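You operate a simulated robot arm through the tools that you are given. There is no shell and no other tool.

The job below is to be done with a simulated two-armed robot. You get a single attempt, and the scene is never put back.

## Task
Pick up the orange box that says "56" from the top of the small bench with one hand, pass it to the other hand and put it on the upper right bay of the short cubby.

Only the result counts: the job must be done as asked and must still hold three seconds after the hand-in. Knocking over, shifting, dropping, spilling or breaking anything else fails it.

## Robot
Two 6-joint arms with two-finger parallel grippers on one trunk, on a base that moves. Base frame: it is fixed to the floor where the robot stands at the start and does not move with it; the origin is under the middle of the robot, x ahead of it, y to its left, z up. Readings come in m, degrees, newtons and seconds.
The left shoulder is at the start at [0.28, 0.185, 0.805], the right one opposite. With the tool pointing down near the work surface each hand reaches from about 0.52 to 0.9 m from the robot's upright axis, wherever it stands, measured 20 degrees to its own side. Places, roughly: orange box [2, -0.75, 0.75]; upper right bay of the short cubby [0.7, 1.9, 0.5]. Payload 1.57 kg a hand.
The tool frame of a hand sits at the grasp point between the pads (the TCP): z along the fingers, y along the line on which they close. The tips reach 0.03 m beyond it. Largest opening 0.08 m; finger width 0.017, thickness 0.012; the body of the gripper, 0.04 by 0.082 m, starts 0.08 m behind the TCP.
Orientation is that of the tool frame in the base frame, as a unit quaternion [x, y, z, w]. With the fingers straight down and closing along the base's y, the tool's x points along the base's -x, its y along +y and its z along -z.

## Interface
- The arms move only by the tool step_arm. It takes "left_targets", "right_targets" or both (then of equal length, played together; a hand with none holds still); each is a list of rows, each a list of 7 numbers: the shift along the tool's x, y, z in units of 50 mm (1.0 is 50 mm), then the turn, a rotation vector about the tool's x, y, z in units of 8 degrees (1.0 is 8 degrees), then the closure, from 0 (fully open) to 1 (shut). In form: [[x, y, z, wx, wy, wz, fingers], ...]. A call has 1 to 20 rows; each row shifts and turns the commanded pose from where the row before left it, along the tool's axes as they then stand. A call with a number of a shift or a turn outside -1 to 1 is refused whole. A row lasts 0.2 s, in which the tool goes at most 0.05 m and 8.6 degrees; a call with a longer step from one row to the next is refused whole, and so is a gripper value outside its range. Where a pose cannot be reached the arm comes as near as it can. A force on the tool above 40 N (or 10 N above the force at the start of the call, whichever is more), or a blocked arm, ends the call early, and 0.2 s more pass. The fingers move at their own pace (about 0.153 m/s each) and stop on an object; they squeeze with about 43 N. The grip force told is the motor's: it shows also when the fingers shut on nothing. Time passes only in rows, and 0.2 s behind the last, so rows that do not move let the fingers close. It gives the time, the measured TCP pose, the force on the tool (base axes), the opening and the grip force at its end, in the units of the frame above (readings bear some noise), with the torque about the TCP (base axes, N m) and any sound that the robot's microphone picked up.
- Cameras (640 x 400 px; columns grow to the right, rows downward): "scene" is now at [0.2458, 0.0002, 1.2573]; the picture's right is [0.01, -1.00, 0.00], its down [-0.62, -0.01, -0.78] and it looks along [0.78, 0.01, -0.62] (base axes); focal length 265 px, centre (320, 200). "left" rides on the left gripper at [0.072, 0.007, -0.122] in its tool frame; the picture's right is [-0.09, 1.00, 0.00], its down [-0.84, -0.08, -0.54] and it looks along [-0.54, -0.05, 0.84] (tool axes); focal length 238 px, centre (320, 200). "right" rides on the right gripper at [0.072, -0.007, -0.122] in its tool frame; the picture's right is [0.09, 1.00, 0.00], its down [-0.84, 0.08, -0.54] and it looks along [-0.54, 0.05, 0.84] (tool axes); focal length 238 px, centre (320, 200). There is no depth. A picture from a camera that has moved, and an enlarged one, comes with that camera's place and axes in the base frame and with its lens.
- snapshot(camera): a new picture of that camera. The clock stands still meanwhile.
- move_column(by): slides the trunk up (or, below 0, down) by that many m; the arms and the scene camera ride with it, the base frame stays. It gives what a move gives, with no picture.
- steer(legs): drives the robot by 1 to 6 legs, each [ahead, turn to the left] in m and degrees, along the robot's own axes; the way and the turn of a leg run together, so that a leg with both is an arc; at most 1.5 m and 180 degrees a leg. The arms and the cameras ride along, it lands a little off, and it stops where it bumps. It gives what a move gives.
- turn_head(pan, tilt): turns the head with the scene camera to pan (to the left, within 86 degrees either way) and tilt (down, from -29 to 69), counted from straight ahead of the robot. It gives what a move gives.
- inspect(camera, box): a new picture of the part [left, top, right, bottom] of that camera's present view, enlarged. The clock stands still meanwhile.
- job_done(): hands the job in; it is judged then, once.

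Places have to be worked out from the pictures, the camera data and where the tool is seen. Open the grippers and draw the arms clear of the work before you hand the job in, unless the task says otherwise.

The tools are called as a command line: name --argument value ..., lists and objects as JSON in quotes. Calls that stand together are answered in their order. step_arm: Moves the arms, as the interface text tells. Its arguments: {"type":"object","properties":{"left_targets":{"type":"array"},"right_targets":{"type":"array"}},"required":[]} The other tools are called the same way: move_column (by) moves the trunk up or down; steer (legs) drives the base; turn_head (pan, tilt) turns the head that bears the scene camera; snapshot (camera) takes a picture; inspect (camera, box) takes an enlarged picture of a part of a camera's view; job_done () hands the job in.

At the start:

```text
time_s: 0.0
left_eef_pos: [0.5475, 0.2668, 1.0698]
left_tool_rot: [-0.001, 1.0, 0.0, 0.0]
left_ft_force: [-0.5, -0.6, -0.2]
left_wrist_torque: [-0.02, 0.0, 0.0]
left_opening: 0.0803
left_finger_force: 0.0
right_eef_pos: [0.5621, -0.2376, 1.0687]
right_tool_rot: [0.0, 1.0, 0.0, 0.0]
right_ft_force: [0.1, -0.5, 0.4]
right_wrist_torque: [-0.04, -0.01, 0.0]
right_opening: 0.0801
right_finger_force: 0.2
trunk travel left (down, up): [-0.5, 0.49]
robot x, y, heading: [-0.0004, -0.0001, -0.0]
head pan, tilt (commanded): [0.6, 38.6]
```

scene: 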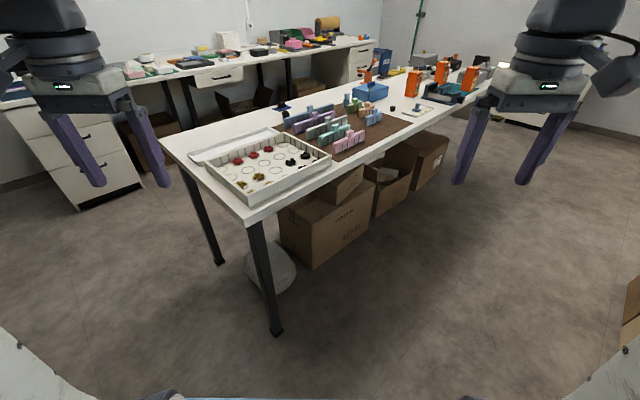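
right: 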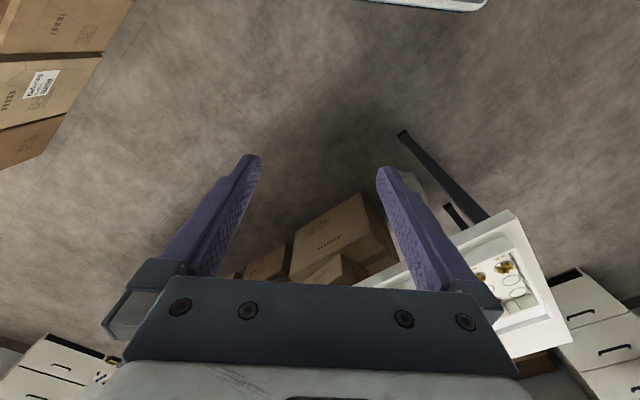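
left: 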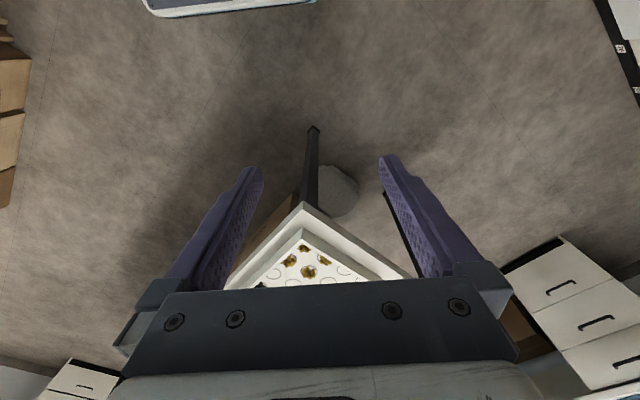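

I start by looking around with the head: first toward the small bench where the orange box should be (ahead and to the right).

turn_head --pan -20 --tilt 15

snapshot --camera "scene"

```text
time_s: 0.9
left_eef_pos: [0.5475, 0.2678, 1.0702]
left_tool_rot: [0.0, 1.0, 0.0, 0.0]
left_ft_force: [-0.6, 0.8, -0.5]
left_wrist_torque: [0.02, 0.0, -0.02]
left_opening: 0.0796
left_finger_force: 0.1
right_eef_pos: [0.5607, -0.2376, 1.0683]
right_tool_rot: [-0.001, 1.0, 0.0, -0.001]
right_ft_force: [-0.6, 0.2, -0.6]
right_wrist_torque: [-0.01, -0.01, 0.0]
right_opening: 0.0801
right_finger_force: 0.0
trunk travel left (down, up): [-0.5, 0.49]
robot x, y, heading: [-0.0008, -0.0042, 0.1]
head pan, tilt (commanded): [-20.0, 15.0]
```

```text
taken
camera scene: at [0.2477, -0.0325, 1.2948], right [-0.34, -0.94, 0.0], down [-0.24, 0.09, -0.97], along [0.91, -0.33, -0.26], focal length 265 px, centre (320, 200)
```

scene: 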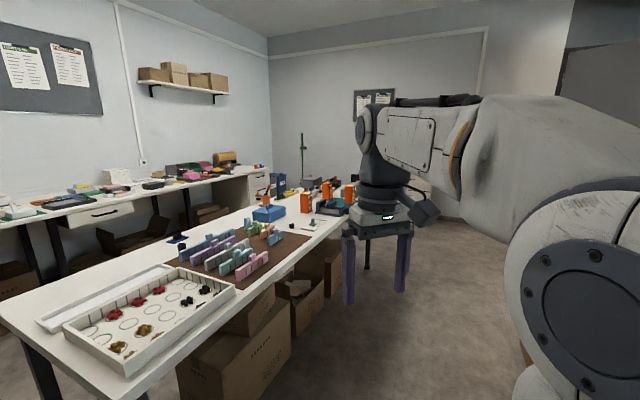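

A long table runs ahead, with orange objects at its far end, partly hidden by the right arm. I zoom in there and look left for the cubby.

inspect --camera "scene" --box '[230, 150, 390, 250]'

turn_head --pan 70 --tilt 25

snapshot --camera "scene"

```text
4.00 times, centred on (310, 200) of scene
camera zoom: at [0.2477, -0.0325, 1.2948], right [-0.34, -0.94, 0.0], down [-0.24, 0.09, -0.97], along [0.91, -0.33, -0.26], focal length 1060 px, centre (360, 200)
```

zoom: 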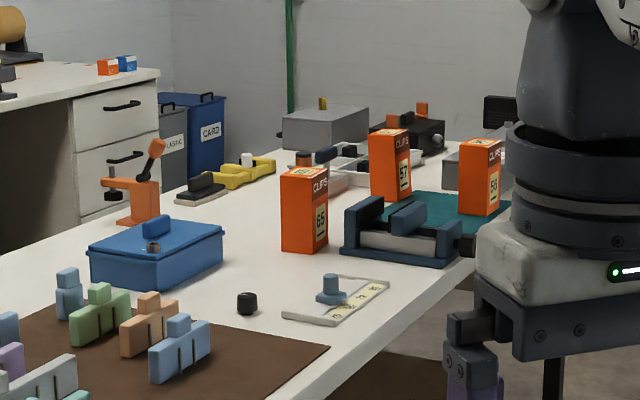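

```text
time_s: 2.5
left_eef_pos: [0.5485, 0.2662, 1.0695]
left_tool_rot: [0.0, 1.0, -0.001, 0.0]
left_ft_force: [-0.4, 0.6, -0.2]
left_wrist_torque: [0.0, -0.04, -0.02]
left_opening: 0.0798
left_finger_force: 0.2
right_eef_pos: [0.5616, -0.2378, 1.0684]
right_tool_rot: [0.0, 1.0, 0.0, 0.0]
right_ft_force: [0.4, -0.3, 0.0]
right_wrist_torque: [-0.01, 0.02, 0.0]
right_opening: 0.0799
right_finger_force: 0.0
trunk travel left (down, up): [-0.5, 0.49]
robot x, y, heading: [0.0003, -0.0046, -0.2]
head pan, tilt (commanded): [70.0, 25.0]
```

```text
taken
camera scene: at [0.1915, 0.086, 1.2786], right [0.94, -0.34, 0.0], down [-0.14, -0.4, -0.91], along [0.31, 0.85, -0.42], focal length 265 px, centre (320, 200)
```

scene: 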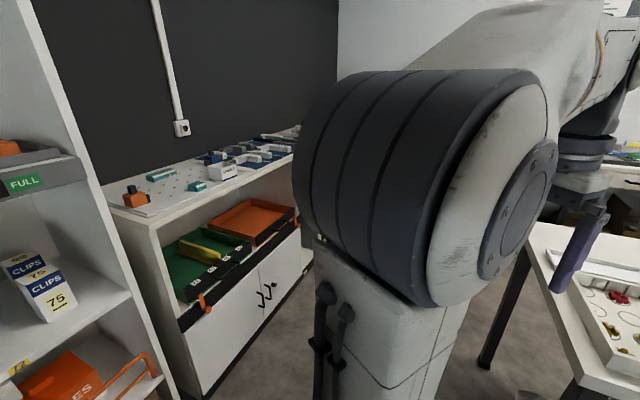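

The "56" box is the rightmost of three orange boxes at the far end of the bench. The cubby side is partly hidden by the left arm, so I pan to other angles.

turn_head --pan 86 --tilt 30

snapshot --camera "scene"

turn_head --pan 40 --tilt 25

snapshot --camera "scene"

turn_head --pan -70 --tilt 25

snapshot --camera "scene"

```text
time_s: 3.3
left_eef_pos: [0.5481, 0.2658, 1.0691]
left_tool_rot: [0.0, 1.0, 0.0, 0.0]
left_ft_force: [0.2, -0.2, 0.5]
left_wrist_torque: [-0.01, 0.03, 0.0]
left_opening: 0.0802
left_finger_force: 0.1
right_eef_pos: [0.5612, -0.2382, 1.0686]
right_tool_rot: [0.0, 1.0, 0.0, 0.0]
right_ft_force: [0.1, 0.6, -0.7]
right_wrist_torque: [0.0, 0.01, 0.01]
right_opening: 0.08
right_finger_force: 0.1
trunk travel left (down, up): [-0.5, 0.49]
robot x, y, heading: [-0.002, 0.0026, -0.1]
head pan, tilt (commanded): [85.9, 30.0]
```

```text
taken
camera scene: at [0.1663, 0.0896, 1.2707], right [1.0, -0.07, 0.0], down [-0.04, -0.5, -0.87], along [0.06, 0.86, -0.5], focal length 265 px, centre (320, 200)
```

scene: 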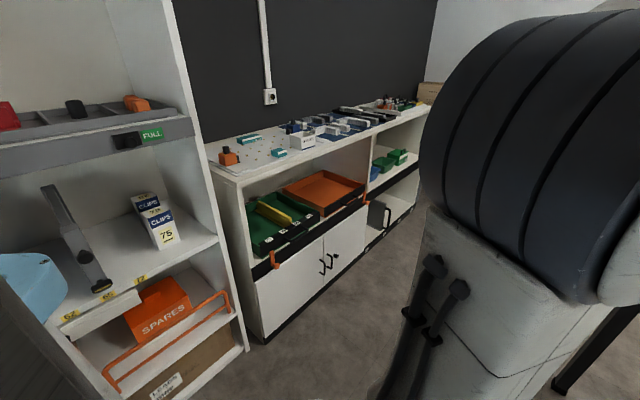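

```text
time_s: 4.4
left_eef_pos: [0.5471, 0.2671, 1.0709]
left_tool_rot: [0.0, 1.0, -0.001, 0.0]
left_ft_force: [0.0, 0.5, -0.5]
left_wrist_torque: [-0.02, 0.0, -0.03]
left_opening: 0.08
left_finger_force: 0.0
right_eef_pos: [0.5616, -0.2371, 1.069]
right_tool_rot: [0.0, 1.0, 0.0, 0.0]
right_ft_force: [0.0, 0.6, -1.0]
right_wrist_torque: [-0.01, 0.01, 0.04]
right_opening: 0.0798
right_finger_force: 0.0
trunk travel left (down, up): [-0.5, 0.49]
robot x, y, heading: [0.0038, -0.0039, -0.2]
head pan, tilt (commanded): [40.0, 25.0]
```

```text
taken
camera scene: at [0.2304, 0.0587, 1.2786], right [0.64, -0.77, 0.0], down [-0.32, -0.27, -0.91], along [0.69, 0.58, -0.42], focal length 265 px, centre (320, 200)
```

scene: 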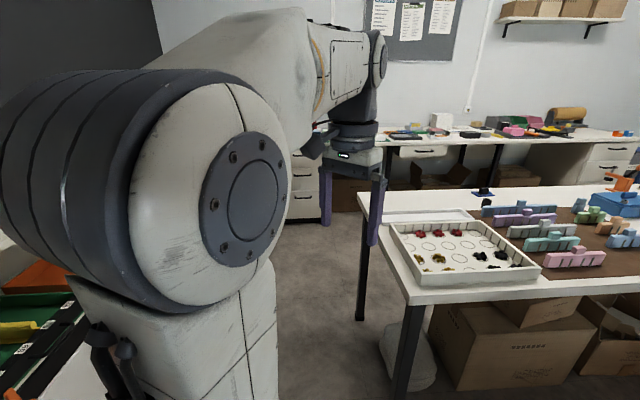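

```text
time_s: 6.3
left_eef_pos: [0.5474, 0.2654, 1.0702]
left_tool_rot: [0.001, 1.0, 0.0, 0.0]
left_ft_force: [-0.2, 0.3, 0.0]
left_wrist_torque: [-0.01, -0.01, -0.01]
left_opening: 0.0799
left_finger_force: 0.0
right_eef_pos: [0.561, -0.2379, 1.0682]
right_tool_rot: [0.0, 1.0, 0.0, 0.0]
right_ft_force: [0.3, -0.7, 0.3]
right_wrist_torque: [0.04, 0.0, -0.02]
right_opening: 0.08
right_finger_force: 0.1
trunk travel left (down, up): [-0.5, 0.49]
robot x, y, heading: [0.0001, 0.0048, -0.2]
head pan, tilt (commanded): [-70.0, 25.0]
```

```text
taken
camera scene: at [0.1914, -0.0872, 1.2786], right [-0.94, -0.34, 0.0], down [-0.14, 0.4, -0.91], along [0.31, -0.85, -0.42], focal length 265 px, centre (320, 200)
```

scene: 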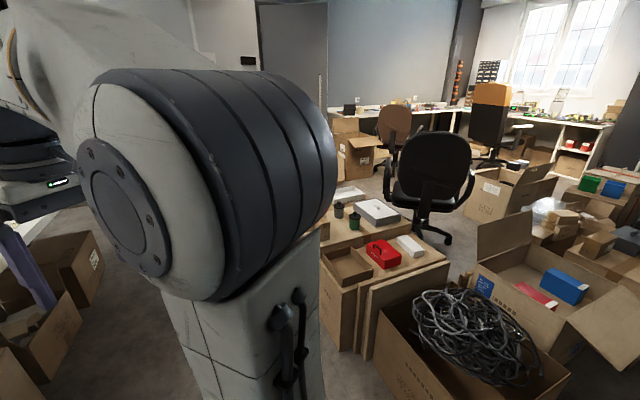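

The cubby stands to the left (two columns; the upper right bay has small green and blue bins at its back), and the bench runs diagonally ahead-right. I turn right in place to face along the bench's near edge and check the free corridor before driving.

steer --legs '[[0, -43]]'

turn_head --pan 0 --tilt 35

snapshot --camera "scene"

snapshot --camera "right"

snapshot --camera "left"

```text
time_s: 8.7
left_eef_pos: [0.5796, -0.189, 1.0703]
left_tool_rot: [0.374, 0.927, 0.0, 0.0]
left_ft_force: [0.0, -1.1, 0.3]
left_wrist_torque: [0.0, -0.03, 0.01]
left_opening: 0.0798
left_finger_force: 0.1
right_eef_pos: [0.2386, -0.5591, 1.0695]
right_tool_rot: [0.375, 0.927, 0.0, 0.0]
right_ft_force: [0.1, -0.2, 0.3]
right_wrist_torque: [0.0, -0.03, 0.0]
right_opening: 0.0801
right_finger_force: 0.0
trunk travel left (down, up): [-0.5, 0.49]
robot x, y, heading: [0.0013, -0.0006, -44.1]
head pan, tilt (commanded): [-70.0, 25.0]
```

```text
time_s: 10.2
left_eef_pos: [0.58, -0.1902, 1.0698]
left_tool_rot: [0.375, 0.927, 0.0, 0.0]
left_ft_force: [1.0, -0.5, 0.4]
left_wrist_torque: [-0.01, 0.01, 0.01]
left_opening: 0.0798
left_finger_force: 0.0
right_eef_pos: [0.2374, -0.5606, 1.0673]
right_tool_rot: [0.375, 0.927, 0.0, 0.0]
right_ft_force: [-0.3, 0.8, -0.7]
right_wrist_torque: [-0.04, 0.01, 0.04]
right_opening: 0.0799
right_finger_force: 0.0
trunk travel left (down, up): [-0.5, 0.49]
robot x, y, heading: [0.0001, -0.001, -43.8]
head pan, tilt (commanded): [0.0, 35.0]
```

```text
taken
camera scene: at [0.1779, -0.1734, 1.2629], right [-0.7, -0.72, 0.0], down [-0.41, 0.4, -0.82], along [0.59, -0.57, -0.57], focal length 265 px, centre (320, 200)
```

scene: 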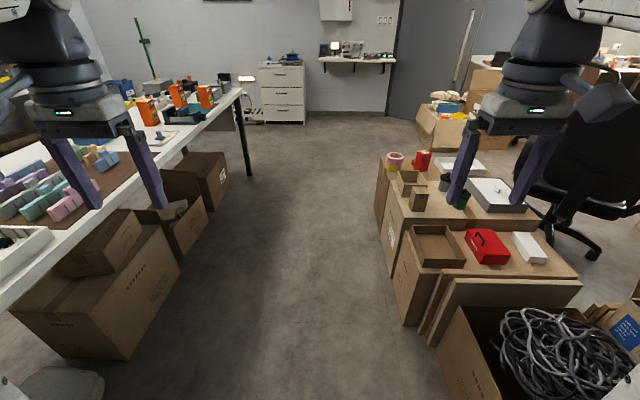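

```text
taken
camera right: at [0.1827, -0.5159, 1.192], right [0.63, 0.78, 0.0], down [0.66, -0.53, 0.54], along [0.42, -0.34, -0.84], focal length 238 px, centre (320, 200)
```

right: 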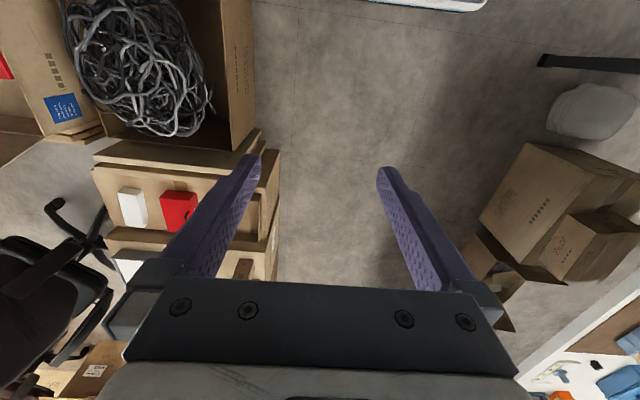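

```text
taken
camera left: at [0.5331, -0.1326, 1.1921], right [0.76, 0.65, 0.0], down [0.55, -0.64, 0.54], along [0.35, -0.41, -0.84], focal length 238 px, centre (320, 200)
```

left: 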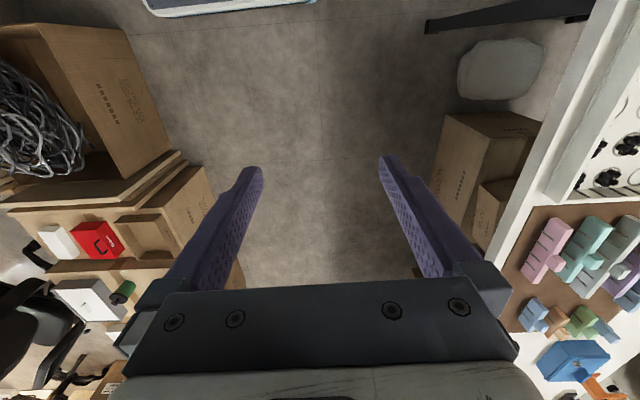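

The corridor between bench edge (runs at about −45°, ~0.72 m to my left) and the cartons on the right is ~1.1 m wide and clear. I check my own base footprint by looking steeply down before driving.

turn_head --pan 0 --tilt 69

snapshot --camera "scene"

turn_head --pan -86 --tilt 69

snapshot --camera "scene"

```text
time_s: 11.1
left_eef_pos: [0.5793, -0.1895, 1.0705]
left_tool_rot: [0.374, 0.927, 0.0, 0.0]
left_ft_force: [-0.4, -0.1, -0.5]
left_wrist_torque: [-0.02, 0.04, -0.02]
left_opening: 0.0799
left_finger_force: 0.0
right_eef_pos: [0.2386, -0.5614, 1.0679]
right_tool_rot: [0.375, 0.927, 0.0, 0.0]
right_ft_force: [0.4, 0.4, 0.4]
right_wrist_torque: [-0.02, -0.04, 0.02]
right_opening: 0.0803
right_finger_force: 0.0
trunk travel left (down, up): [-0.5, 0.49]
robot x, y, heading: [0.0011, 0.0001, -44.3]
head pan, tilt (commanded): [0.0, 68.8]
```

```text
taken
camera scene: at [0.1549, -0.151, 1.2192], right [-0.7, -0.72, 0.0], down [-0.67, 0.65, -0.36], along [0.26, -0.25, -0.93], focal length 265 px, centre (320, 200)
```

scene: 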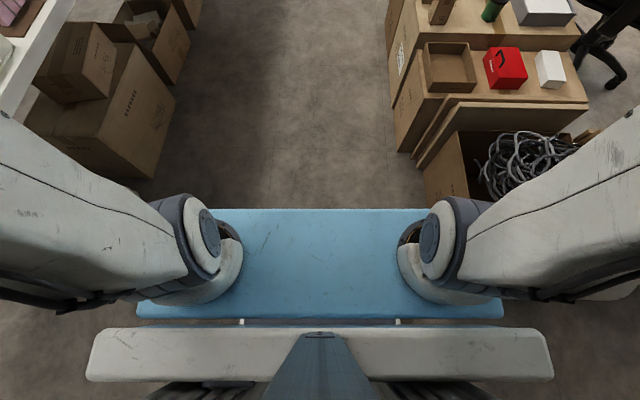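

```text
time_s: 12.7
left_eef_pos: [0.5781, -0.1885, 1.0693]
left_tool_rot: [0.374, 0.927, 0.0, -0.001]
left_ft_force: [0.0, -0.9, 0.0]
left_wrist_torque: [0.0, 0.0, -0.02]
left_opening: 0.0798
left_finger_force: 0.0
right_eef_pos: [0.2374, -0.5591, 1.0685]
right_tool_rot: [0.375, 0.927, 0.0, 0.001]
right_ft_force: [-0.3, 0.4, 0.6]
right_wrist_torque: [-0.02, -0.03, -0.02]
right_opening: 0.0801
right_finger_force: 0.1
trunk travel left (down, up): [-0.5, 0.49]
robot x, y, heading: [0.0009, -0.0011, -44.5]
head pan, tilt (commanded): [-85.9, 68.8]
```

```text
taken
camera scene: at [0.0788, -0.1548, 1.2192], right [-0.77, 0.64, 0.0], down [0.6, 0.71, -0.36], along [-0.23, -0.28, -0.93], focal length 265 px, centre (320, 200)
```

scene: 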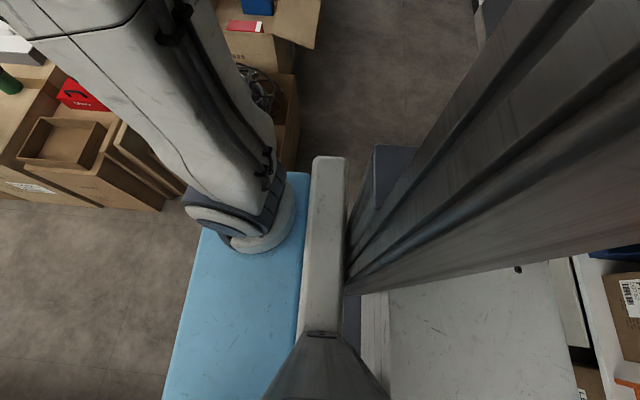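

My base seems to reach roughly 0.5–0.6 m behind its axis, so I'll veer slightly left to stay centred in the corridor, drive past the cartons' end (~1.9 m along), and turn there. First the corridor legs.

steer --legs '[[0, 10], [0.8, 0], [0, -11], [0.9, 0]]'

turn_head --pan 25 --tilt 40

snapshot --camera "scene"

turn_head --pan -40 --tilt 55

snapshot --camera "scene"

```text
time_s: 22.7
left_eef_pos: [1.854, -1.2837, 1.07]
left_tool_rot: [0.388, 0.922, 0.0, 0.0]
left_ft_force: [-0.3, 0.1, -0.4]
left_wrist_torque: [-0.02, 0.0, -0.01]
left_opening: 0.0799
left_finger_force: 0.1
right_eef_pos: [1.5055, -1.6446, 1.0678]
right_tool_rot: [0.387, 0.922, 0.0, 0.0]
right_ft_force: [0.6, 0.7, 0.0]
right_wrist_torque: [0.02, 0.01, 0.0]
right_opening: 0.0802
right_finger_force: 0.0
trunk travel left (down, up): [-0.5, 0.49]
robot x, y, heading: [1.2797, -1.0778, -45.6]
head pan, tilt (commanded): [-85.9, 68.8]
```

```text
time_s: 24.6
left_eef_pos: [1.8561, -1.2837, 1.0697]
left_tool_rot: [0.388, 0.922, 0.0, 0.0]
left_ft_force: [0.1, -0.3, 1.1]
left_wrist_torque: [0.03, 0.01, -0.01]
left_opening: 0.0801
left_finger_force: 0.1
right_eef_pos: [1.5046, -1.645, 1.0689]
right_tool_rot: [0.387, 0.922, 0.0, 0.0]
right_ft_force: [-0.6, -0.2, 0.2]
right_wrist_torque: [0.01, -0.02, 0.01]
right_opening: 0.0799
right_finger_force: 0.0
trunk travel left (down, up): [-0.5, 0.49]
robot x, y, heading: [1.2829, -1.0782, -45.8]
head pan, tilt (commanded): [25.0, 40.0]
```

```text
taken
camera scene: at [1.4733, -1.224, 1.2553], right [-0.35, -0.94, 0.0], down [-0.6, 0.23, -0.77], along [0.72, -0.27, -0.64], focal length 265 px, centre (320, 200)
```

scene: 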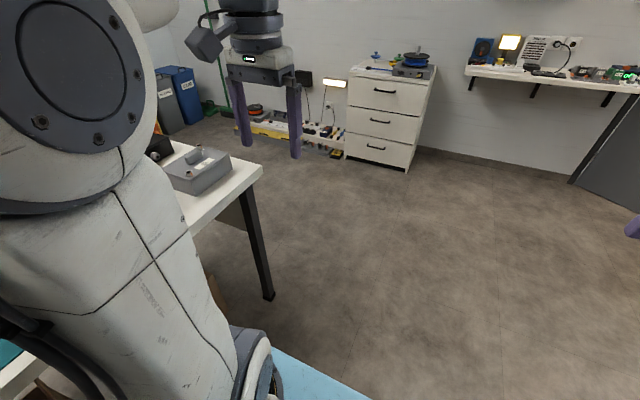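

```text
time_s: 26.0
left_eef_pos: [1.8561, -1.283, 1.0703]
left_tool_rot: [0.387, 0.922, 0.0, 0.0]
left_ft_force: [-0.6, 0.1, 0.3]
left_wrist_torque: [-0.01, -0.02, 0.01]
left_opening: 0.0801
left_finger_force: 0.0
right_eef_pos: [1.5057, -1.6459, 1.068]
right_tool_rot: [0.388, 0.922, 0.0, 0.0]
right_ft_force: [-0.1, 0.6, -0.9]
right_wrist_torque: [0.0, 0.01, 0.02]
right_opening: 0.0799
right_finger_force: 0.1
trunk travel left (down, up): [-0.5, 0.49]
robot x, y, heading: [1.284, -1.0829, -45.7]
head pan, tilt (commanded): [-40.0, 55.0]
```

```text
taken
camera scene: at [1.3992, -1.2659, 1.2346], right [-1.0, -0.08, 0.0], down [-0.06, 0.82, -0.57], along [0.04, -0.57, -0.82], focal length 265 px, centre (320, 200)
```

scene: 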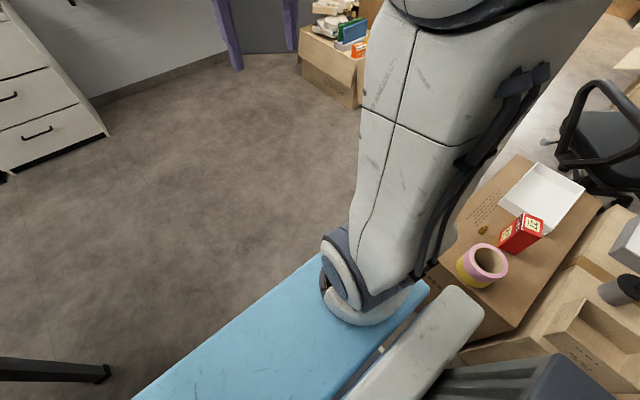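

I'm at about 1.67 m along the bench, centred. The cartons end at ~1.94 m, so I drive 0.79 m more (slightly away from the bench) and then begin turning left toward the bench in two parts.

steer --legs '[[0, -4], [0.79, 0], [0, 50]]'

turn_head --pan 40 --tilt 45

snapshot --camera "scene"

snapshot --camera "left"

turn_head --pan -86 --tilt 60

snapshot --camera "scene"

```text
time_s: 32.9
left_eef_pos: [2.3244, -1.3782, 1.0697]
left_tool_rot: [-0.018, 1.0, 0.0, 0.0]
left_ft_force: [-0.6, 0.3, 0.6]
left_wrist_torque: [-0.02, -0.01, -0.02]
left_opening: 0.0797
left_finger_force: 0.0
right_eef_pos: [2.3539, -1.8805, 1.0675]
right_tool_rot: [-0.017, 1.0, 0.0, 0.0]
right_ft_force: [-0.4, -0.6, -0.4]
right_wrist_torque: [0.0, 0.03, -0.02]
right_opening: 0.0799
right_finger_force: 0.1
trunk travel left (down, up): [-0.5, 0.49]
robot x, y, heading: [1.7883, -1.6652, 1.9]
head pan, tilt (commanded): [-40.0, 55.0]
```

```text
time_s: 34.4
left_eef_pos: [2.3235, -1.3775, 1.0691]
left_tool_rot: [-0.018, 1.0, 0.0, 0.0]
left_ft_force: [0.4, -0.1, 0.3]
left_wrist_torque: [0.0, -0.02, 0.02]
left_opening: 0.0802
left_finger_force: 0.2
right_eef_pos: [2.3538, -1.8806, 1.0684]
right_tool_rot: [-0.018, 1.0, 0.0, 0.0]
right_ft_force: [0.2, 0.3, 0.2]
right_wrist_torque: [-0.01, 0.02, 0.03]
right_opening: 0.08
right_finger_force: 0.1
trunk travel left (down, up): [-0.5, 0.49]
robot x, y, heading: [1.7868, -1.6619, 1.9]
head pan, tilt (commanded): [40.0, 45.0]
```

```text
taken
camera scene: at [2.0059, -1.6039, 1.248], right [0.67, -0.74, 0.0], down [-0.53, -0.47, -0.71], along [0.53, 0.47, -0.71], focal length 265 px, centre (320, 200)
```

scene: 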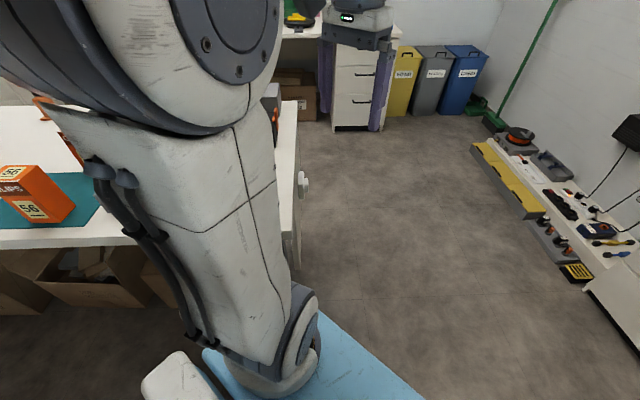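

```text
taken
camera left: at [2.2531, -1.3718, 1.1921], right [0.06, 1.0, 0.0], down [0.84, -0.05, 0.54], along [0.54, -0.03, -0.84], focal length 238 px, centre (320, 200)
```

left: 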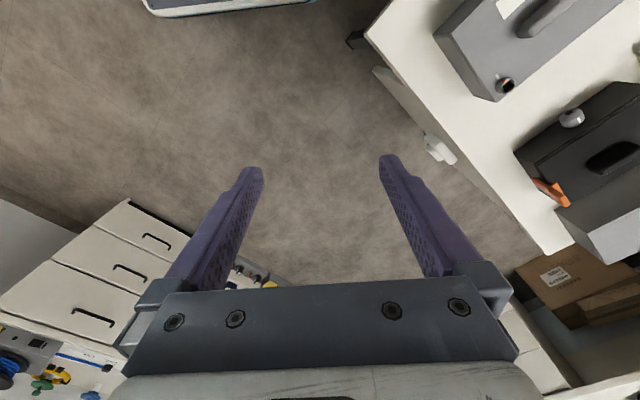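

```text
time_s: 36.5
left_eef_pos: [2.324, -1.3784, 1.0702]
left_tool_rot: [-0.017, 1.0, 0.0, -0.001]
left_ft_force: [0.6, 0.0, 0.8]
left_wrist_torque: [0.04, 0.01, 0.01]
left_opening: 0.0801
left_finger_force: 0.1
right_eef_pos: [2.3536, -1.8809, 1.0687]
right_tool_rot: [-0.017, 1.0, -0.001, 0.0]
right_ft_force: [0.3, 0.2, -0.2]
right_wrist_torque: [0.01, 0.02, 0.0]
right_opening: 0.0801
right_finger_force: 0.1
trunk travel left (down, up): [-0.5, 0.49]
robot x, y, heading: [1.7866, -1.6633, 1.8]
head pan, tilt (commanded): [-85.9, 60.0]
```

```text
taken
camera scene: at [1.9524, -1.7245, 1.2286], right [-0.99, -0.11, 0.0], down [-0.09, 0.86, -0.5], along [0.05, -0.5, -0.87], focal length 265 px, centre (320, 200)
```

scene: 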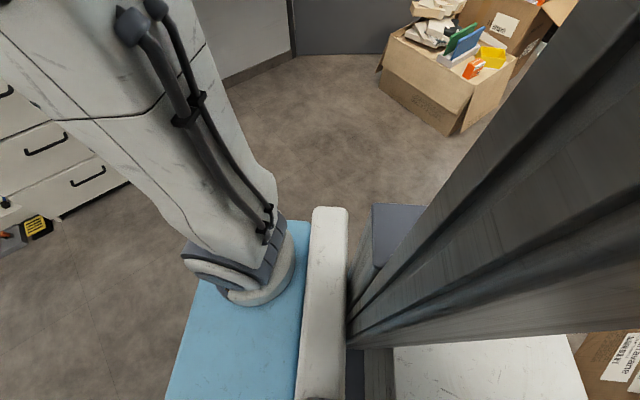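

The box 56 is on the teal mat near the bench edge, left of my heading. The rear has already passed the cartons' corner direction, so I continue the left turn and then look at the box.

steer --legs '[[0.03, 0], [0, 48]]'

turn_head --pan 25 --tilt 40

snapshot --camera "scene"

snapshot --camera "left"

```text
time_s: 39.5
left_eef_pos: [1.9668, -1.0719, 1.0709]
left_tool_rot: [-0.421, 0.907, 0.0, 0.0]
left_ft_force: [0.6, -0.1, -0.7]
left_wrist_torque: [-0.01, 0.01, 0.0]
left_opening: 0.0799
left_finger_force: 0.0
right_eef_pos: [2.3591, -1.3872, 1.0688]
right_tool_rot: [-0.422, 0.907, 0.0, 0.0]
right_ft_force: [-0.2, 0.1, -0.4]
right_wrist_torque: [-0.01, 0.0, -0.01]
right_opening: 0.0799
right_finger_force: 0.0
trunk travel left (down, up): [-0.5, 0.49]
robot x, y, heading: [1.8168, -1.6621, 49.9]
head pan, tilt (commanded): [-85.9, 60.0]
```

```text
time_s: 41.4
left_eef_pos: [1.9657, -1.0713, 1.0703]
left_tool_rot: [-0.421, 0.907, -0.001, 0.0]
left_ft_force: [0.3, 0.2, 0.5]
left_wrist_torque: [-0.01, 0.02, 0.04]
left_opening: 0.0798
left_finger_force: 0.1
right_eef_pos: [2.3583, -1.387, 1.0694]
right_tool_rot: [-0.421, 0.907, 0.0, 0.0]
right_ft_force: [-1.1, 0.1, 0.6]
right_wrist_torque: [-0.02, 0.0, 0.02]
right_opening: 0.0803
right_finger_force: 0.1
trunk travel left (down, up): [-0.5, 0.49]
robot x, y, heading: [1.817, -1.6619, 49.9]
head pan, tilt (commanded): [25.0, 40.0]
```

```text
taken
camera scene: at [1.9408, -1.4582, 1.2553], right [0.97, -0.26, 0.0], down [-0.17, -0.62, -0.77], along [0.2, 0.74, -0.64], focal length 265 px, centre (320, 200)
```

scene: 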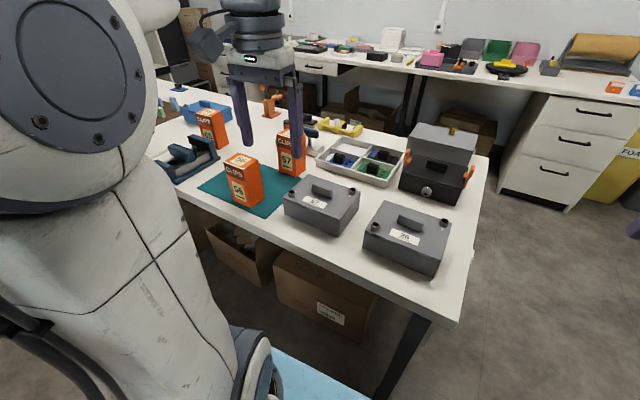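

```text
taken
camera left: at [1.9154, -1.1202, 1.1921], right [-0.7, 0.71, 0.0], down [0.6, 0.59, 0.54], along [0.39, 0.38, -0.84], focal length 238 px, centre (320, 200)
```

left: 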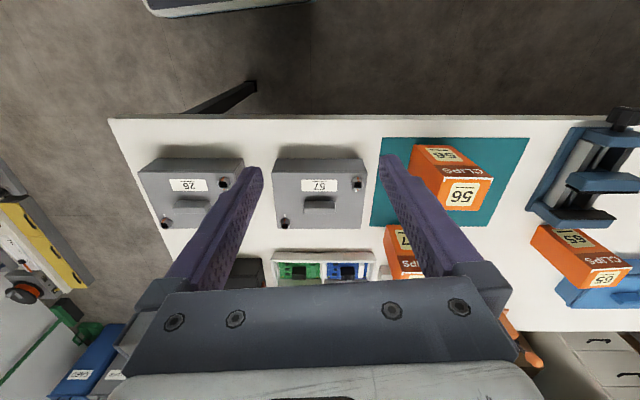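

I can clearly see the 56 box on the teal mat between the vise, the 57 box and the gray cases. I zoom into both views to measure its corners.

inspect --camera "scene" --box '[180, 130, 308, 210]'

inspect --camera "left" --box '[360, 110, 552, 230]'

```text
5.00 times, centred on (244, 170) of scene
camera zoom: at [1.9408, -1.4582, 1.2553], right [0.97, -0.26, 0.0], down [-0.17, -0.62, -0.77], along [0.2, 0.74, -0.64], focal length 1325 px, centre (700, 350)
```

zoom: 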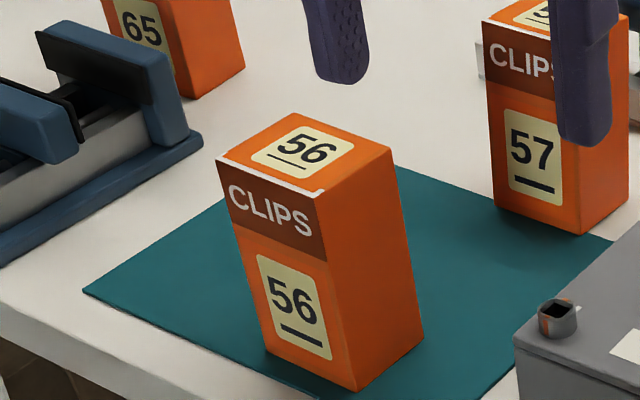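

```text
3.33 times, centred on (456, 170) of left
camera zoom: at [1.9154, -1.1202, 1.1921], right [-0.7, 0.71, 0.0], down [0.6, 0.59, 0.54], along [0.39, 0.38, -0.84], focal length 794 px, centre (-133, 300)
```

zoom: 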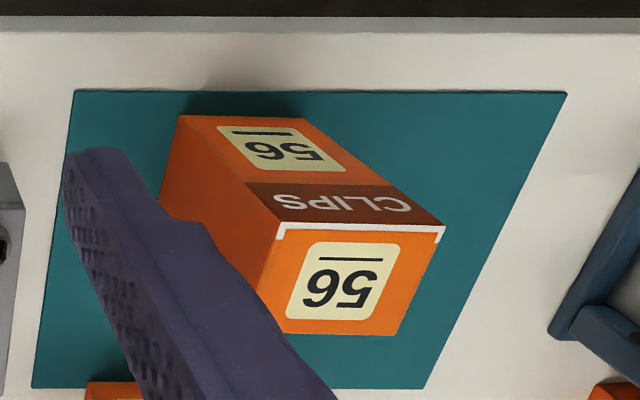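

Triangulating both views, the 56 box centre is about (1.899, −0.855), top at z≈0.90, bench at ≈0.78; it is ~65 mm wide along the bench and ~54 mm deep. I move the open left hand level to above it and align its yaw with the box.

step_arm --left_targets '[[-0.487, 0.765, 0, 0, 0, 0, 0], [-0.487, 0.765, 0, 0, 0, 0, 0], [-0.487, 0.765, 0, 0, 0, 0, 0], [-0.487, 0.765, 0, 0, 0, 0, 0], [-0.487, 0.765, 0, 0, 0, 0, 0], [0, 0, 0, 0, 0, 0.66, 0], [0, 0, 0, 0, 0, 0, 0]]'

snapshot --camera "left"

snapshot --camera "scene"

```text
time_s: 43.0
left_eef_pos: [1.8987, -0.8559, 1.0704]
left_tool_rot: [-0.379, 0.926, 0.0, 0.001]
left_ft_force: [0.2, 0.5, -0.4]
left_wrist_torque: [0.02, -0.01, -0.01]
left_opening: 0.0801
left_finger_force: 0.0
right_eef_pos: [2.3571, -1.3865, 1.0685]
right_tool_rot: [-0.421, 0.907, 0.0, 0.0]
right_ft_force: [0.3, -0.1, 1.3]
right_wrist_torque: [0.04, -0.03, 0.0]
right_opening: 0.08
right_finger_force: 0.1
trunk travel left (down, up): [-0.5, 0.49]
robot x, y, heading: [1.8135, -1.6607, 50.1]
head pan, tilt (commanded): [25.0, 40.0]
```

```text
taken
camera left: at [1.8435, -0.8996, 1.1925], right [-0.63, 0.78, 0.0], down [0.65, 0.53, 0.54], along [0.42, 0.34, -0.84], focal length 238 px, centre (320, 200)
```

left: 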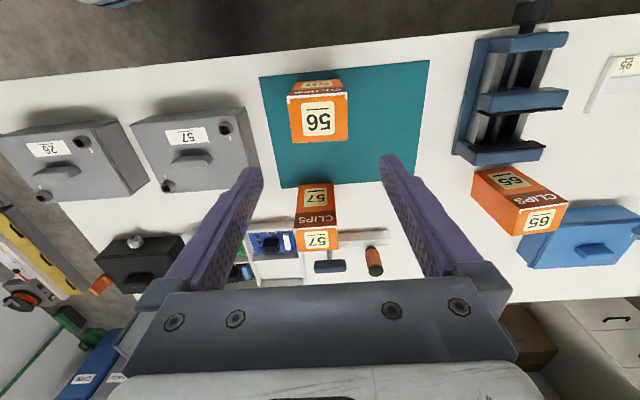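

```text
taken
camera scene: at [1.9407, -1.4581, 1.2553], right [0.97, -0.26, 0.0], down [-0.17, -0.62, -0.77], along [0.2, 0.74, -0.64], focal length 265 px, centre (320, 200)
```

scene: 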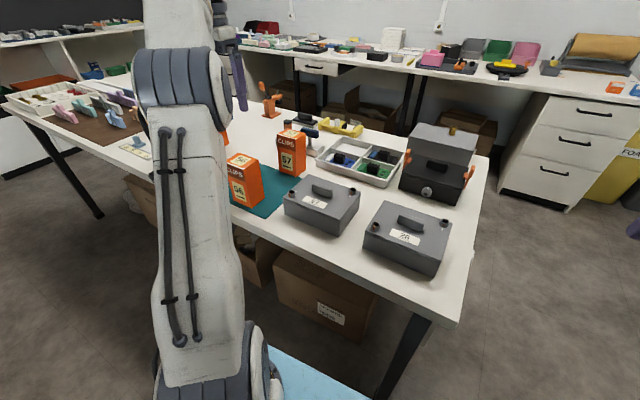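

The box's top-face centre triangulates to about (1.900, −0.854) vs. TCP (1.899, −0.856), well aligned. I zoom in to double-check yaw and centring before descending.

inspect --camera "left" --box '[240, 60, 400, 160]'

```text
4.00 times, centred on (320, 110) of left
camera zoom: at [1.8435, -0.8996, 1.1925], right [-0.63, 0.78, 0.0], down [0.65, 0.53, 0.54], along [0.42, 0.34, -0.84], focal length 953 px, centre (320, 560)
```

zoom: 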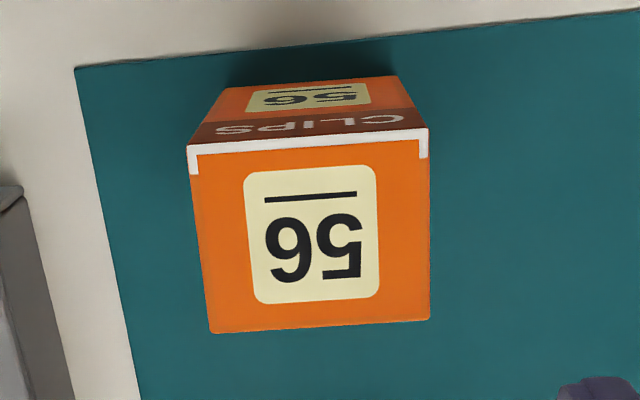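

Box top is 54 × 68 mm and centred within 2 mm; I trim by −1.7 mm in y and +1.5° yaw, then descend until the TCP is ~28 mm below the box top.

step_arm --left_targets '[[0, -0.034, 0, 0, 0, 0.19, 0], [0, 0, 0.78, 0, 0, 0, 0], [0, 0, 0.78, 0, 0, 0, 0], [0, 0, 0.6, 0, 0, 0, 0], [0, 0, 0, 0, 0, 0, 0]]'

snapshot --camera "left"

```text
time_s: 44.1
left_eef_pos: [1.8984, -0.8571, 0.9644]
left_tool_rot: [-0.367, 0.93, 0.0, 0.0]
left_ft_force: [0.8, -0.1, 0.1]
left_wrist_torque: [-0.01, 0.01, 0.01]
left_opening: 0.08
left_finger_force: 0.1
right_eef_pos: [2.359, -1.3865, 1.0691]
right_tool_rot: [-0.422, 0.907, 0.0, 0.001]
right_ft_force: [0.4, -1.0, -0.9]
right_wrist_torque: [-0.03, 0.01, -0.01]
right_opening: 0.0797
right_finger_force: 0.0
trunk travel left (down, up): [-0.5, 0.49]
robot x, y, heading: [1.8187, -1.6584, 49.9]
head pan, tilt (commanded): [25.0, 40.0]
```

```text
taken
camera left: at [1.8432, -0.8993, 1.0851], right [-0.61, 0.79, 0.0], down [0.66, 0.51, 0.54], along [0.43, 0.33, -0.84], focal length 238 px, centre (320, 200)
```

left: 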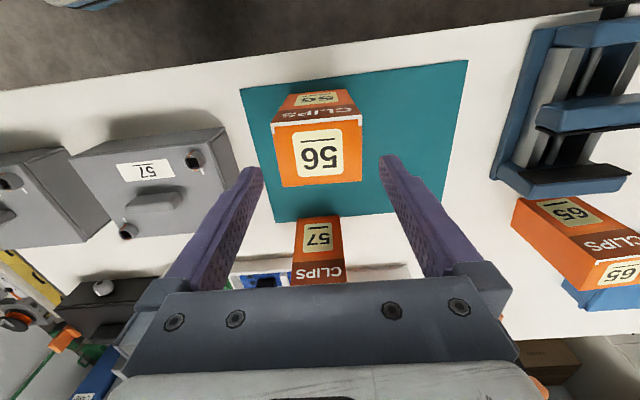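

Alignment holds (lateral error ≈1 mm). I descend the remaining 90 mm and check before closing.

step_arm --left_targets '[[0, -0.02, 0.6, 0, 0, 0, 0], [0, 0, 0.6, 0, 0, 0, 0], [0, 0, 0.6, 0, 0, 0, 0], [0, 0, 0, 0, 0, 0, 0]]'

snapshot --camera "left"

```text
time_s: 45.1
left_eef_pos: [1.8984, -0.8571, 0.8719]
left_tool_rot: [-0.367, 0.93, 0.0, 0.0]
left_ft_force: [-0.7, 0.7, -0.5]
left_wrist_torque: [-0.03, 0.02, 0.0]
left_opening: 0.08
left_finger_force: 0.1
right_eef_pos: [2.3576, -1.387, 1.0682]
right_tool_rot: [-0.421, 0.907, 0.0, 0.0]
right_ft_force: [0.4, 0.6, -0.2]
right_wrist_torque: [0.0, -0.01, -0.01]
right_opening: 0.0801
right_finger_force: 0.2
trunk travel left (down, up): [-0.5, 0.49]
robot x, y, heading: [1.8128, -1.6652, 50.0]
head pan, tilt (commanded): [25.0, 40.0]
```

```text
taken
camera left: at [1.8428, -0.8994, 0.994], right [-0.61, 0.79, 0.0], down [0.66, 0.51, 0.54], along [0.43, 0.33, -0.84], focal length 238 px, centre (320, 200)
```

left: 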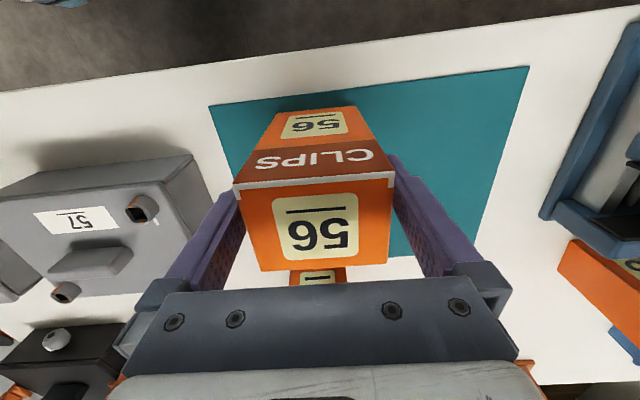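

The fingers straddle the box cleanly with no contact force. I close the left gripper and let it settle.

step_arm --left_targets '[[0, 0, 0, 0, 0, 0, 0.4], [0, 0, 0, 0, 0, 0, 1], [0, 0, 0, 0, 0, 0, 1], [0, 0, 0, 0, 0, 0, 1]]'

snapshot --camera "left"

```text
time_s: 46.1
left_eef_pos: [1.8976, -0.8574, 0.8725]
left_tool_rot: [-0.366, 0.931, 0.0, 0.001]
left_ft_force: [0.2, -0.2, 0.1]
left_wrist_torque: [0.0, -0.03, 0.02]
left_opening: 0.0676
left_finger_force: 43.4
right_eef_pos: [2.3584, -1.3875, 1.0691]
right_tool_rot: [-0.421, 0.907, 0.0, 0.0]
right_ft_force: [0.0, -0.3, -0.2]
right_wrist_torque: [0.03, 0.02, 0.01]
right_opening: 0.0802
right_finger_force: 0.0
trunk travel left (down, up): [-0.5, 0.49]
robot x, y, heading: [1.8187, -1.6624, 49.7]
head pan, tilt (commanded): [25.0, 40.0]
```

```text
taken
camera left: at [1.8427, -0.8993, 0.9942], right [-0.61, 0.79, 0.0], down [0.66, 0.51, 0.54], along [0.43, 0.33, -0.84], focal length 238 px, centre (320, 200)
```

left: 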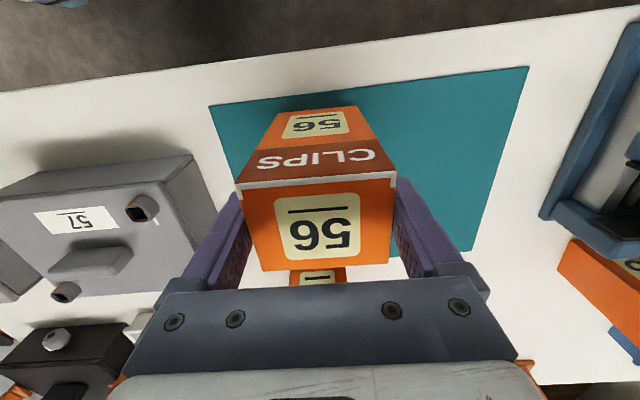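

Gripped at 67.6 mm opening with 43 N. I lift straight up, slowly at first, to about z=1.12.

step_arm --left_targets '[[0, 0, -0.3, 0, 0, 0, 1], [0, 0, -0.7, 0, 0, 0, 1], [0, 0, -0.8, 0, 0, 0, 1], [0, 0, -0.8, 0, 0, 0, 1], [0, 0, -0.8, 0, 0, 0, 1], [0, 0, -0.8, 0, 0, 0, 1], [0, 0, -0.8, 0, 0, 0, 1], [0, 0, 0, 0, 0, 0, 1]]'

snapshot --camera "left"

snapshot --camera "scene"

```text
time_s: 48.0
left_eef_pos: [1.8989, -0.8755, 1.094]
left_tool_rot: [-0.366, 0.931, 0.001, 0.0]
left_ft_force: [0.4, -0.3, -2.3]
left_wrist_torque: [0.0, 0.02, -0.01]
left_opening: 0.0674
left_finger_force: 42.7
left hand out of reach, approached as far as the arm can: row 7
right_eef_pos: [2.3577, -1.3858, 1.0685]
right_tool_rot: [-0.421, 0.907, 0.0, 0.0]
right_ft_force: [0.1, 0.3, 0.4]
right_wrist_torque: [0.0, -0.01, 0.02]
right_opening: 0.0802
right_finger_force: 0.1
trunk travel left (down, up): [-0.5, 0.49]
robot x, y, heading: [1.8127, -1.663, 49.9]
head pan, tilt (commanded): [25.0, 40.0]
```

```text
taken
camera left: at [1.8425, -0.9174, 1.2159], right [-0.61, 0.79, 0.0], down [0.66, 0.51, 0.54], along [0.43, 0.33, -0.84], focal length 238 px, centre (320, 200)
```

left: 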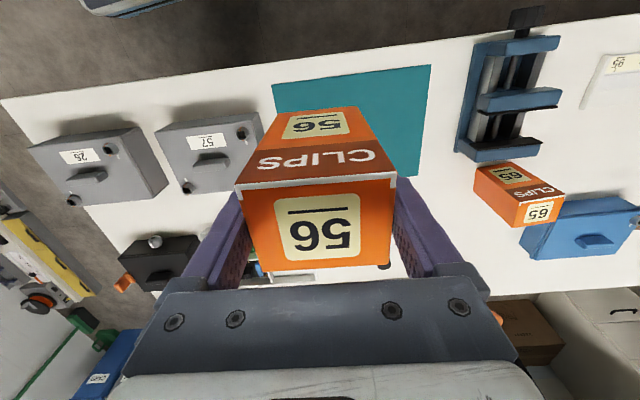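

```text
taken
camera scene: at [1.9407, -1.4581, 1.2553], right [0.97, -0.26, 0.0], down [-0.17, -0.62, -0.77], along [0.2, 0.74, -0.64], focal length 265 px, centre (320, 200)
```

scene: 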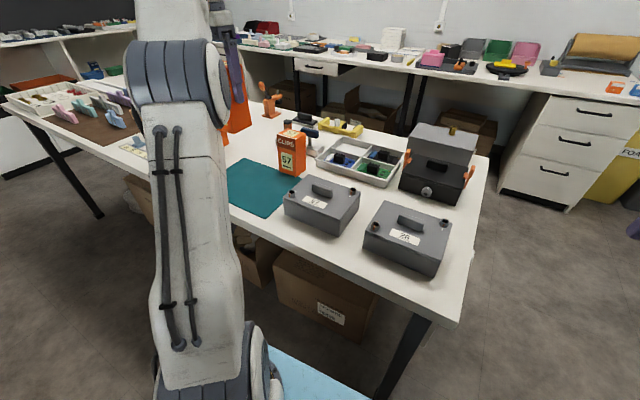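

The box is firmly held and clear of the bench. I bring the left hand back in front of the robot and square its yaw with the robot before driving off.

step_arm --left_targets '[[0.22, -0.83, 0, 0, 0, 0, 1], [0.22, -0.83, 0, 0, 0, 0, 1], [0.22, -0.83, 0, 0, 0, 0, 1], [0.22, -0.83, 0, 0, 0, 0, 1], [0.22, -0.83, 0, 0, 0, 0, 1], [0, 0, 0, 0, 0, -0.86, 1], [0, 0, 0, 0, 0, 0, 1]]'

turn_head --pan 75 --tilt 35

snapshot --camera "scene"

```text
time_s: 49.5
left_eef_pos: [2.0017, -1.066, 1.0954]
left_tool_rot: [-0.423, 0.906, 0.0, 0.0]
left_ft_force: [-0.3, 0.8, -2.1]
left_wrist_torque: [0.03, 0.01, 0.03]
left_opening: 0.0676
left_finger_force: 42.9
right_eef_pos: [2.3583, -1.3868, 1.0682]
right_tool_rot: [-0.421, 0.907, 0.0, 0.0]
right_ft_force: [0.5, -0.2, 0.0]
right_wrist_torque: [0.02, -0.02, 0.01]
right_opening: 0.08
right_finger_force: 0.0
trunk travel left (down, up): [-0.5, 0.49]
robot x, y, heading: [1.8146, -1.6633, 49.9]
head pan, tilt (commanded): [25.0, 40.0]
```

```text
time_s: 50.7
left_eef_pos: [2.0012, -1.0656, 1.0968]
left_tool_rot: [-0.422, 0.907, 0.0, 0.0]
left_ft_force: [-0.5, 0.9, -2.2]
left_wrist_torque: [-0.01, 0.0, -0.03]
left_opening: 0.0676
left_finger_force: 42.8
right_eef_pos: [2.3573, -1.3868, 1.0676]
right_tool_rot: [-0.421, 0.907, 0.0, -0.001]
right_ft_force: [-0.6, -0.4, 0.2]
right_wrist_torque: [0.04, 0.02, 0.02]
right_opening: 0.0801
right_finger_force: 0.0
trunk travel left (down, up): [-0.5, 0.49]
robot x, y, heading: [1.8123, -1.662, 49.9]
head pan, tilt (commanded): [75.0, 35.0]
```

```text
taken
camera scene: at [1.8682, -1.4679, 1.2628], right [0.82, 0.57, 0.0], down [0.33, -0.47, -0.82], along [-0.47, 0.67, -0.57], focal length 265 px, centre (320, 200)
```

scene: 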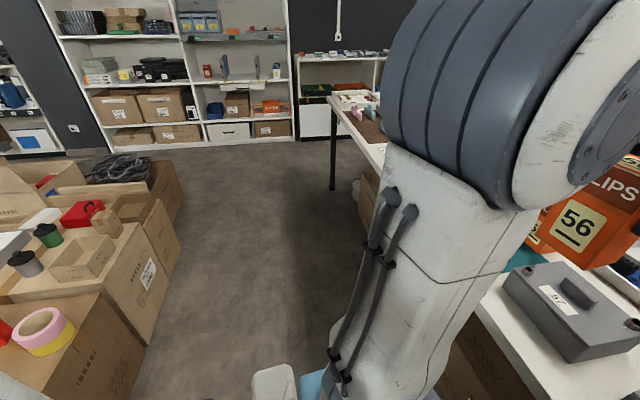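

The corridor back toward the cubby is clear. I turn left in place to face down the corridor.

steer --legs '[[0, 84]]'

turn_head --pan 0 --tilt 35

snapshot --camera "scene"

```text
time_s: 54.7
left_eef_pos: [1.2437, -1.4103, 1.095]
left_tool_rot: [0.919, -0.395, 0.0, 0.0]
left_ft_force: [-0.9, 0.1, -2.9]
left_wrist_torque: [0.0, 0.03, -0.02]
left_opening: 0.0677
left_finger_force: 42.9
right_eef_pos: [1.6016, -1.0918, 1.0687]
right_tool_rot: [0.918, -0.396, 0.0, 0.0]
right_ft_force: [-0.7, 0.4, 0.2]
right_wrist_torque: [0.03, -0.04, 0.01]
right_opening: 0.0797
right_finger_force: 0.1
trunk travel left (down, up): [-0.5, 0.49]
robot x, y, heading: [1.8114, -1.66, 133.2]
head pan, tilt (commanded): [75.0, 35.0]
```

```text
time_s: 56.2
left_eef_pos: [1.2442, -1.4117, 1.0951]
left_tool_rot: [0.919, -0.395, 0.0, 0.0]
left_ft_force: [0.3, 0.2, -3.3]
left_wrist_torque: [-0.01, 0.01, 0.0]
left_opening: 0.0677
left_finger_force: 42.4
right_eef_pos: [1.6029, -1.0915, 1.0679]
right_tool_rot: [0.919, -0.395, 0.0, 0.0]
right_ft_force: [0.0, -0.6, -0.5]
right_wrist_torque: [-0.03, 0.02, 0.02]
right_opening: 0.0801
right_finger_force: 0.0
trunk travel left (down, up): [-0.5, 0.49]
robot x, y, heading: [1.8173, -1.6618, 133.3]
head pan, tilt (commanded): [0.0, 35.0]
```

```text
taken
camera scene: at [1.6444, -1.4828, 1.2628], right [0.72, 0.69, 0.0], down [0.4, -0.42, -0.82], along [-0.56, 0.59, -0.57], focal length 265 px, centre (320, 200)
```

scene: 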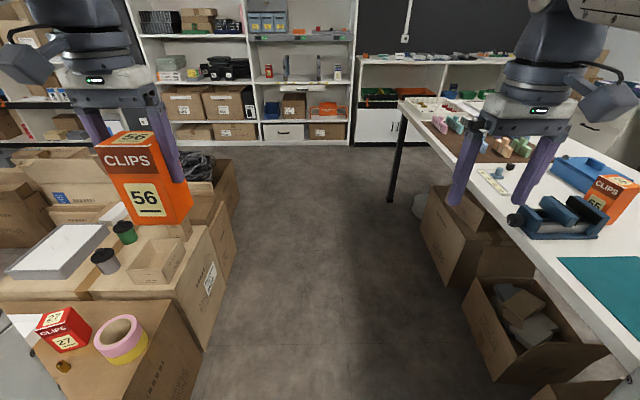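

Working in room-aligned terms, the cubby front lies across the end of this corridor, and I'll need the right hand pointing horizontally to put the box in the bay. I raise the trunk for clearance and first test turning the empty right hand to point to the robot's left (roll about its tool x), keeping it away from the held box.

move_column --by 0.15

step_arm --right_targets '[[0, -0.6, 0, -0.94, 0, 0, 0], [0, 0, 0, -0.94, 0, 0, 0], [0, 0, 0, -0.94, 0, 0, 0], [0, 0, 0, -0.94, 0, 0, 0], [0, 0, 0, -0.94, 0, 0, 0], [0, 0, 0, -0.94, 0, 0, 0], [0, 0, 0, 0, 0, 0, 0]]'

turn_head --pan 0 --tilt 25

snapshot --camera "scene"

```text
time_s: 57.9
left_eef_pos: [1.2426, -1.413, 1.245]
left_tool_rot: [0.918, -0.396, 0.0, 0.0]
left_ft_force: [-0.4, -0.8, -2.6]
left_wrist_torque: [0.01, 0.04, 0.02]
left_opening: 0.0675
left_finger_force: 42.8
right_eef_pos: [1.6025, -1.0914, 1.2181]
right_tool_rot: [0.918, -0.396, 0.0, 0.0]
right_ft_force: [-0.5, 0.5, 0.4]
right_wrist_torque: [-0.03, -0.03, 0.0]
right_opening: 0.0801
right_finger_force: 0.0
trunk travel left (down, up): [-0.65, 0.34]
robot x, y, heading: [1.8179, -1.6646, 133.5]
head pan, tilt (commanded): [0.0, 35.0]
```

```text
time_s: 59.5
left_eef_pos: [1.2436, -1.4106, 1.2456]
left_tool_rot: [0.919, -0.394, 0.001, 0.0]
left_ft_force: [0.0, -1.0, -2.1]
left_wrist_torque: [-0.03, 0.0, 0.01]
left_opening: 0.0676
left_finger_force: 43.1
right_eef_pos: [1.6246, -1.0711, 1.2184]
right_tool_rot: [0.848, -0.365, -0.152, 0.354]
right_ft_force: [-1.2, -0.5, -1.0]
right_wrist_torque: [0.0, -0.02, 0.03]
right_opening: 0.08
right_finger_force: 0.1
trunk travel left (down, up): [-0.65, 0.34]
robot x, y, heading: [1.8153, -1.6643, 133.5]
head pan, tilt (commanded): [0.0, 35.0]
```

```text
time_s: 60.2
left_eef_pos: [1.244, -1.4118, 1.2465]
left_tool_rot: [0.919, -0.395, 0.001, -0.001]
left_ft_force: [0.1, 0.4, -1.4]
left_wrist_torque: [-0.02, 0.0, -0.03]
left_opening: 0.0675
left_finger_force: 43.1
right_eef_pos: [1.625, -1.0717, 1.2191]
right_tool_rot: [0.849, -0.365, -0.151, 0.352]
right_ft_force: [-0.1, -0.7, 0.7]
right_wrist_torque: [0.0, -0.01, -0.02]
right_opening: 0.0801
right_finger_force: 0.1
trunk travel left (down, up): [-0.65, 0.34]
robot x, y, heading: [1.8124, -1.6605, 133.3]
head pan, tilt (commanded): [0.0, 25.0]
```

```text
taken
camera scene: at [1.6417, -1.4797, 1.4285], right [0.73, 0.69, 0.0], down [0.29, -0.31, -0.91], along [-0.62, 0.66, -0.42], focal length 265 px, centre (320, 200)
```

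scene: 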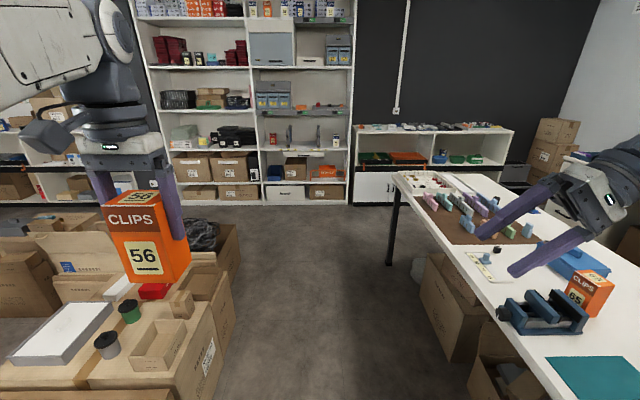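

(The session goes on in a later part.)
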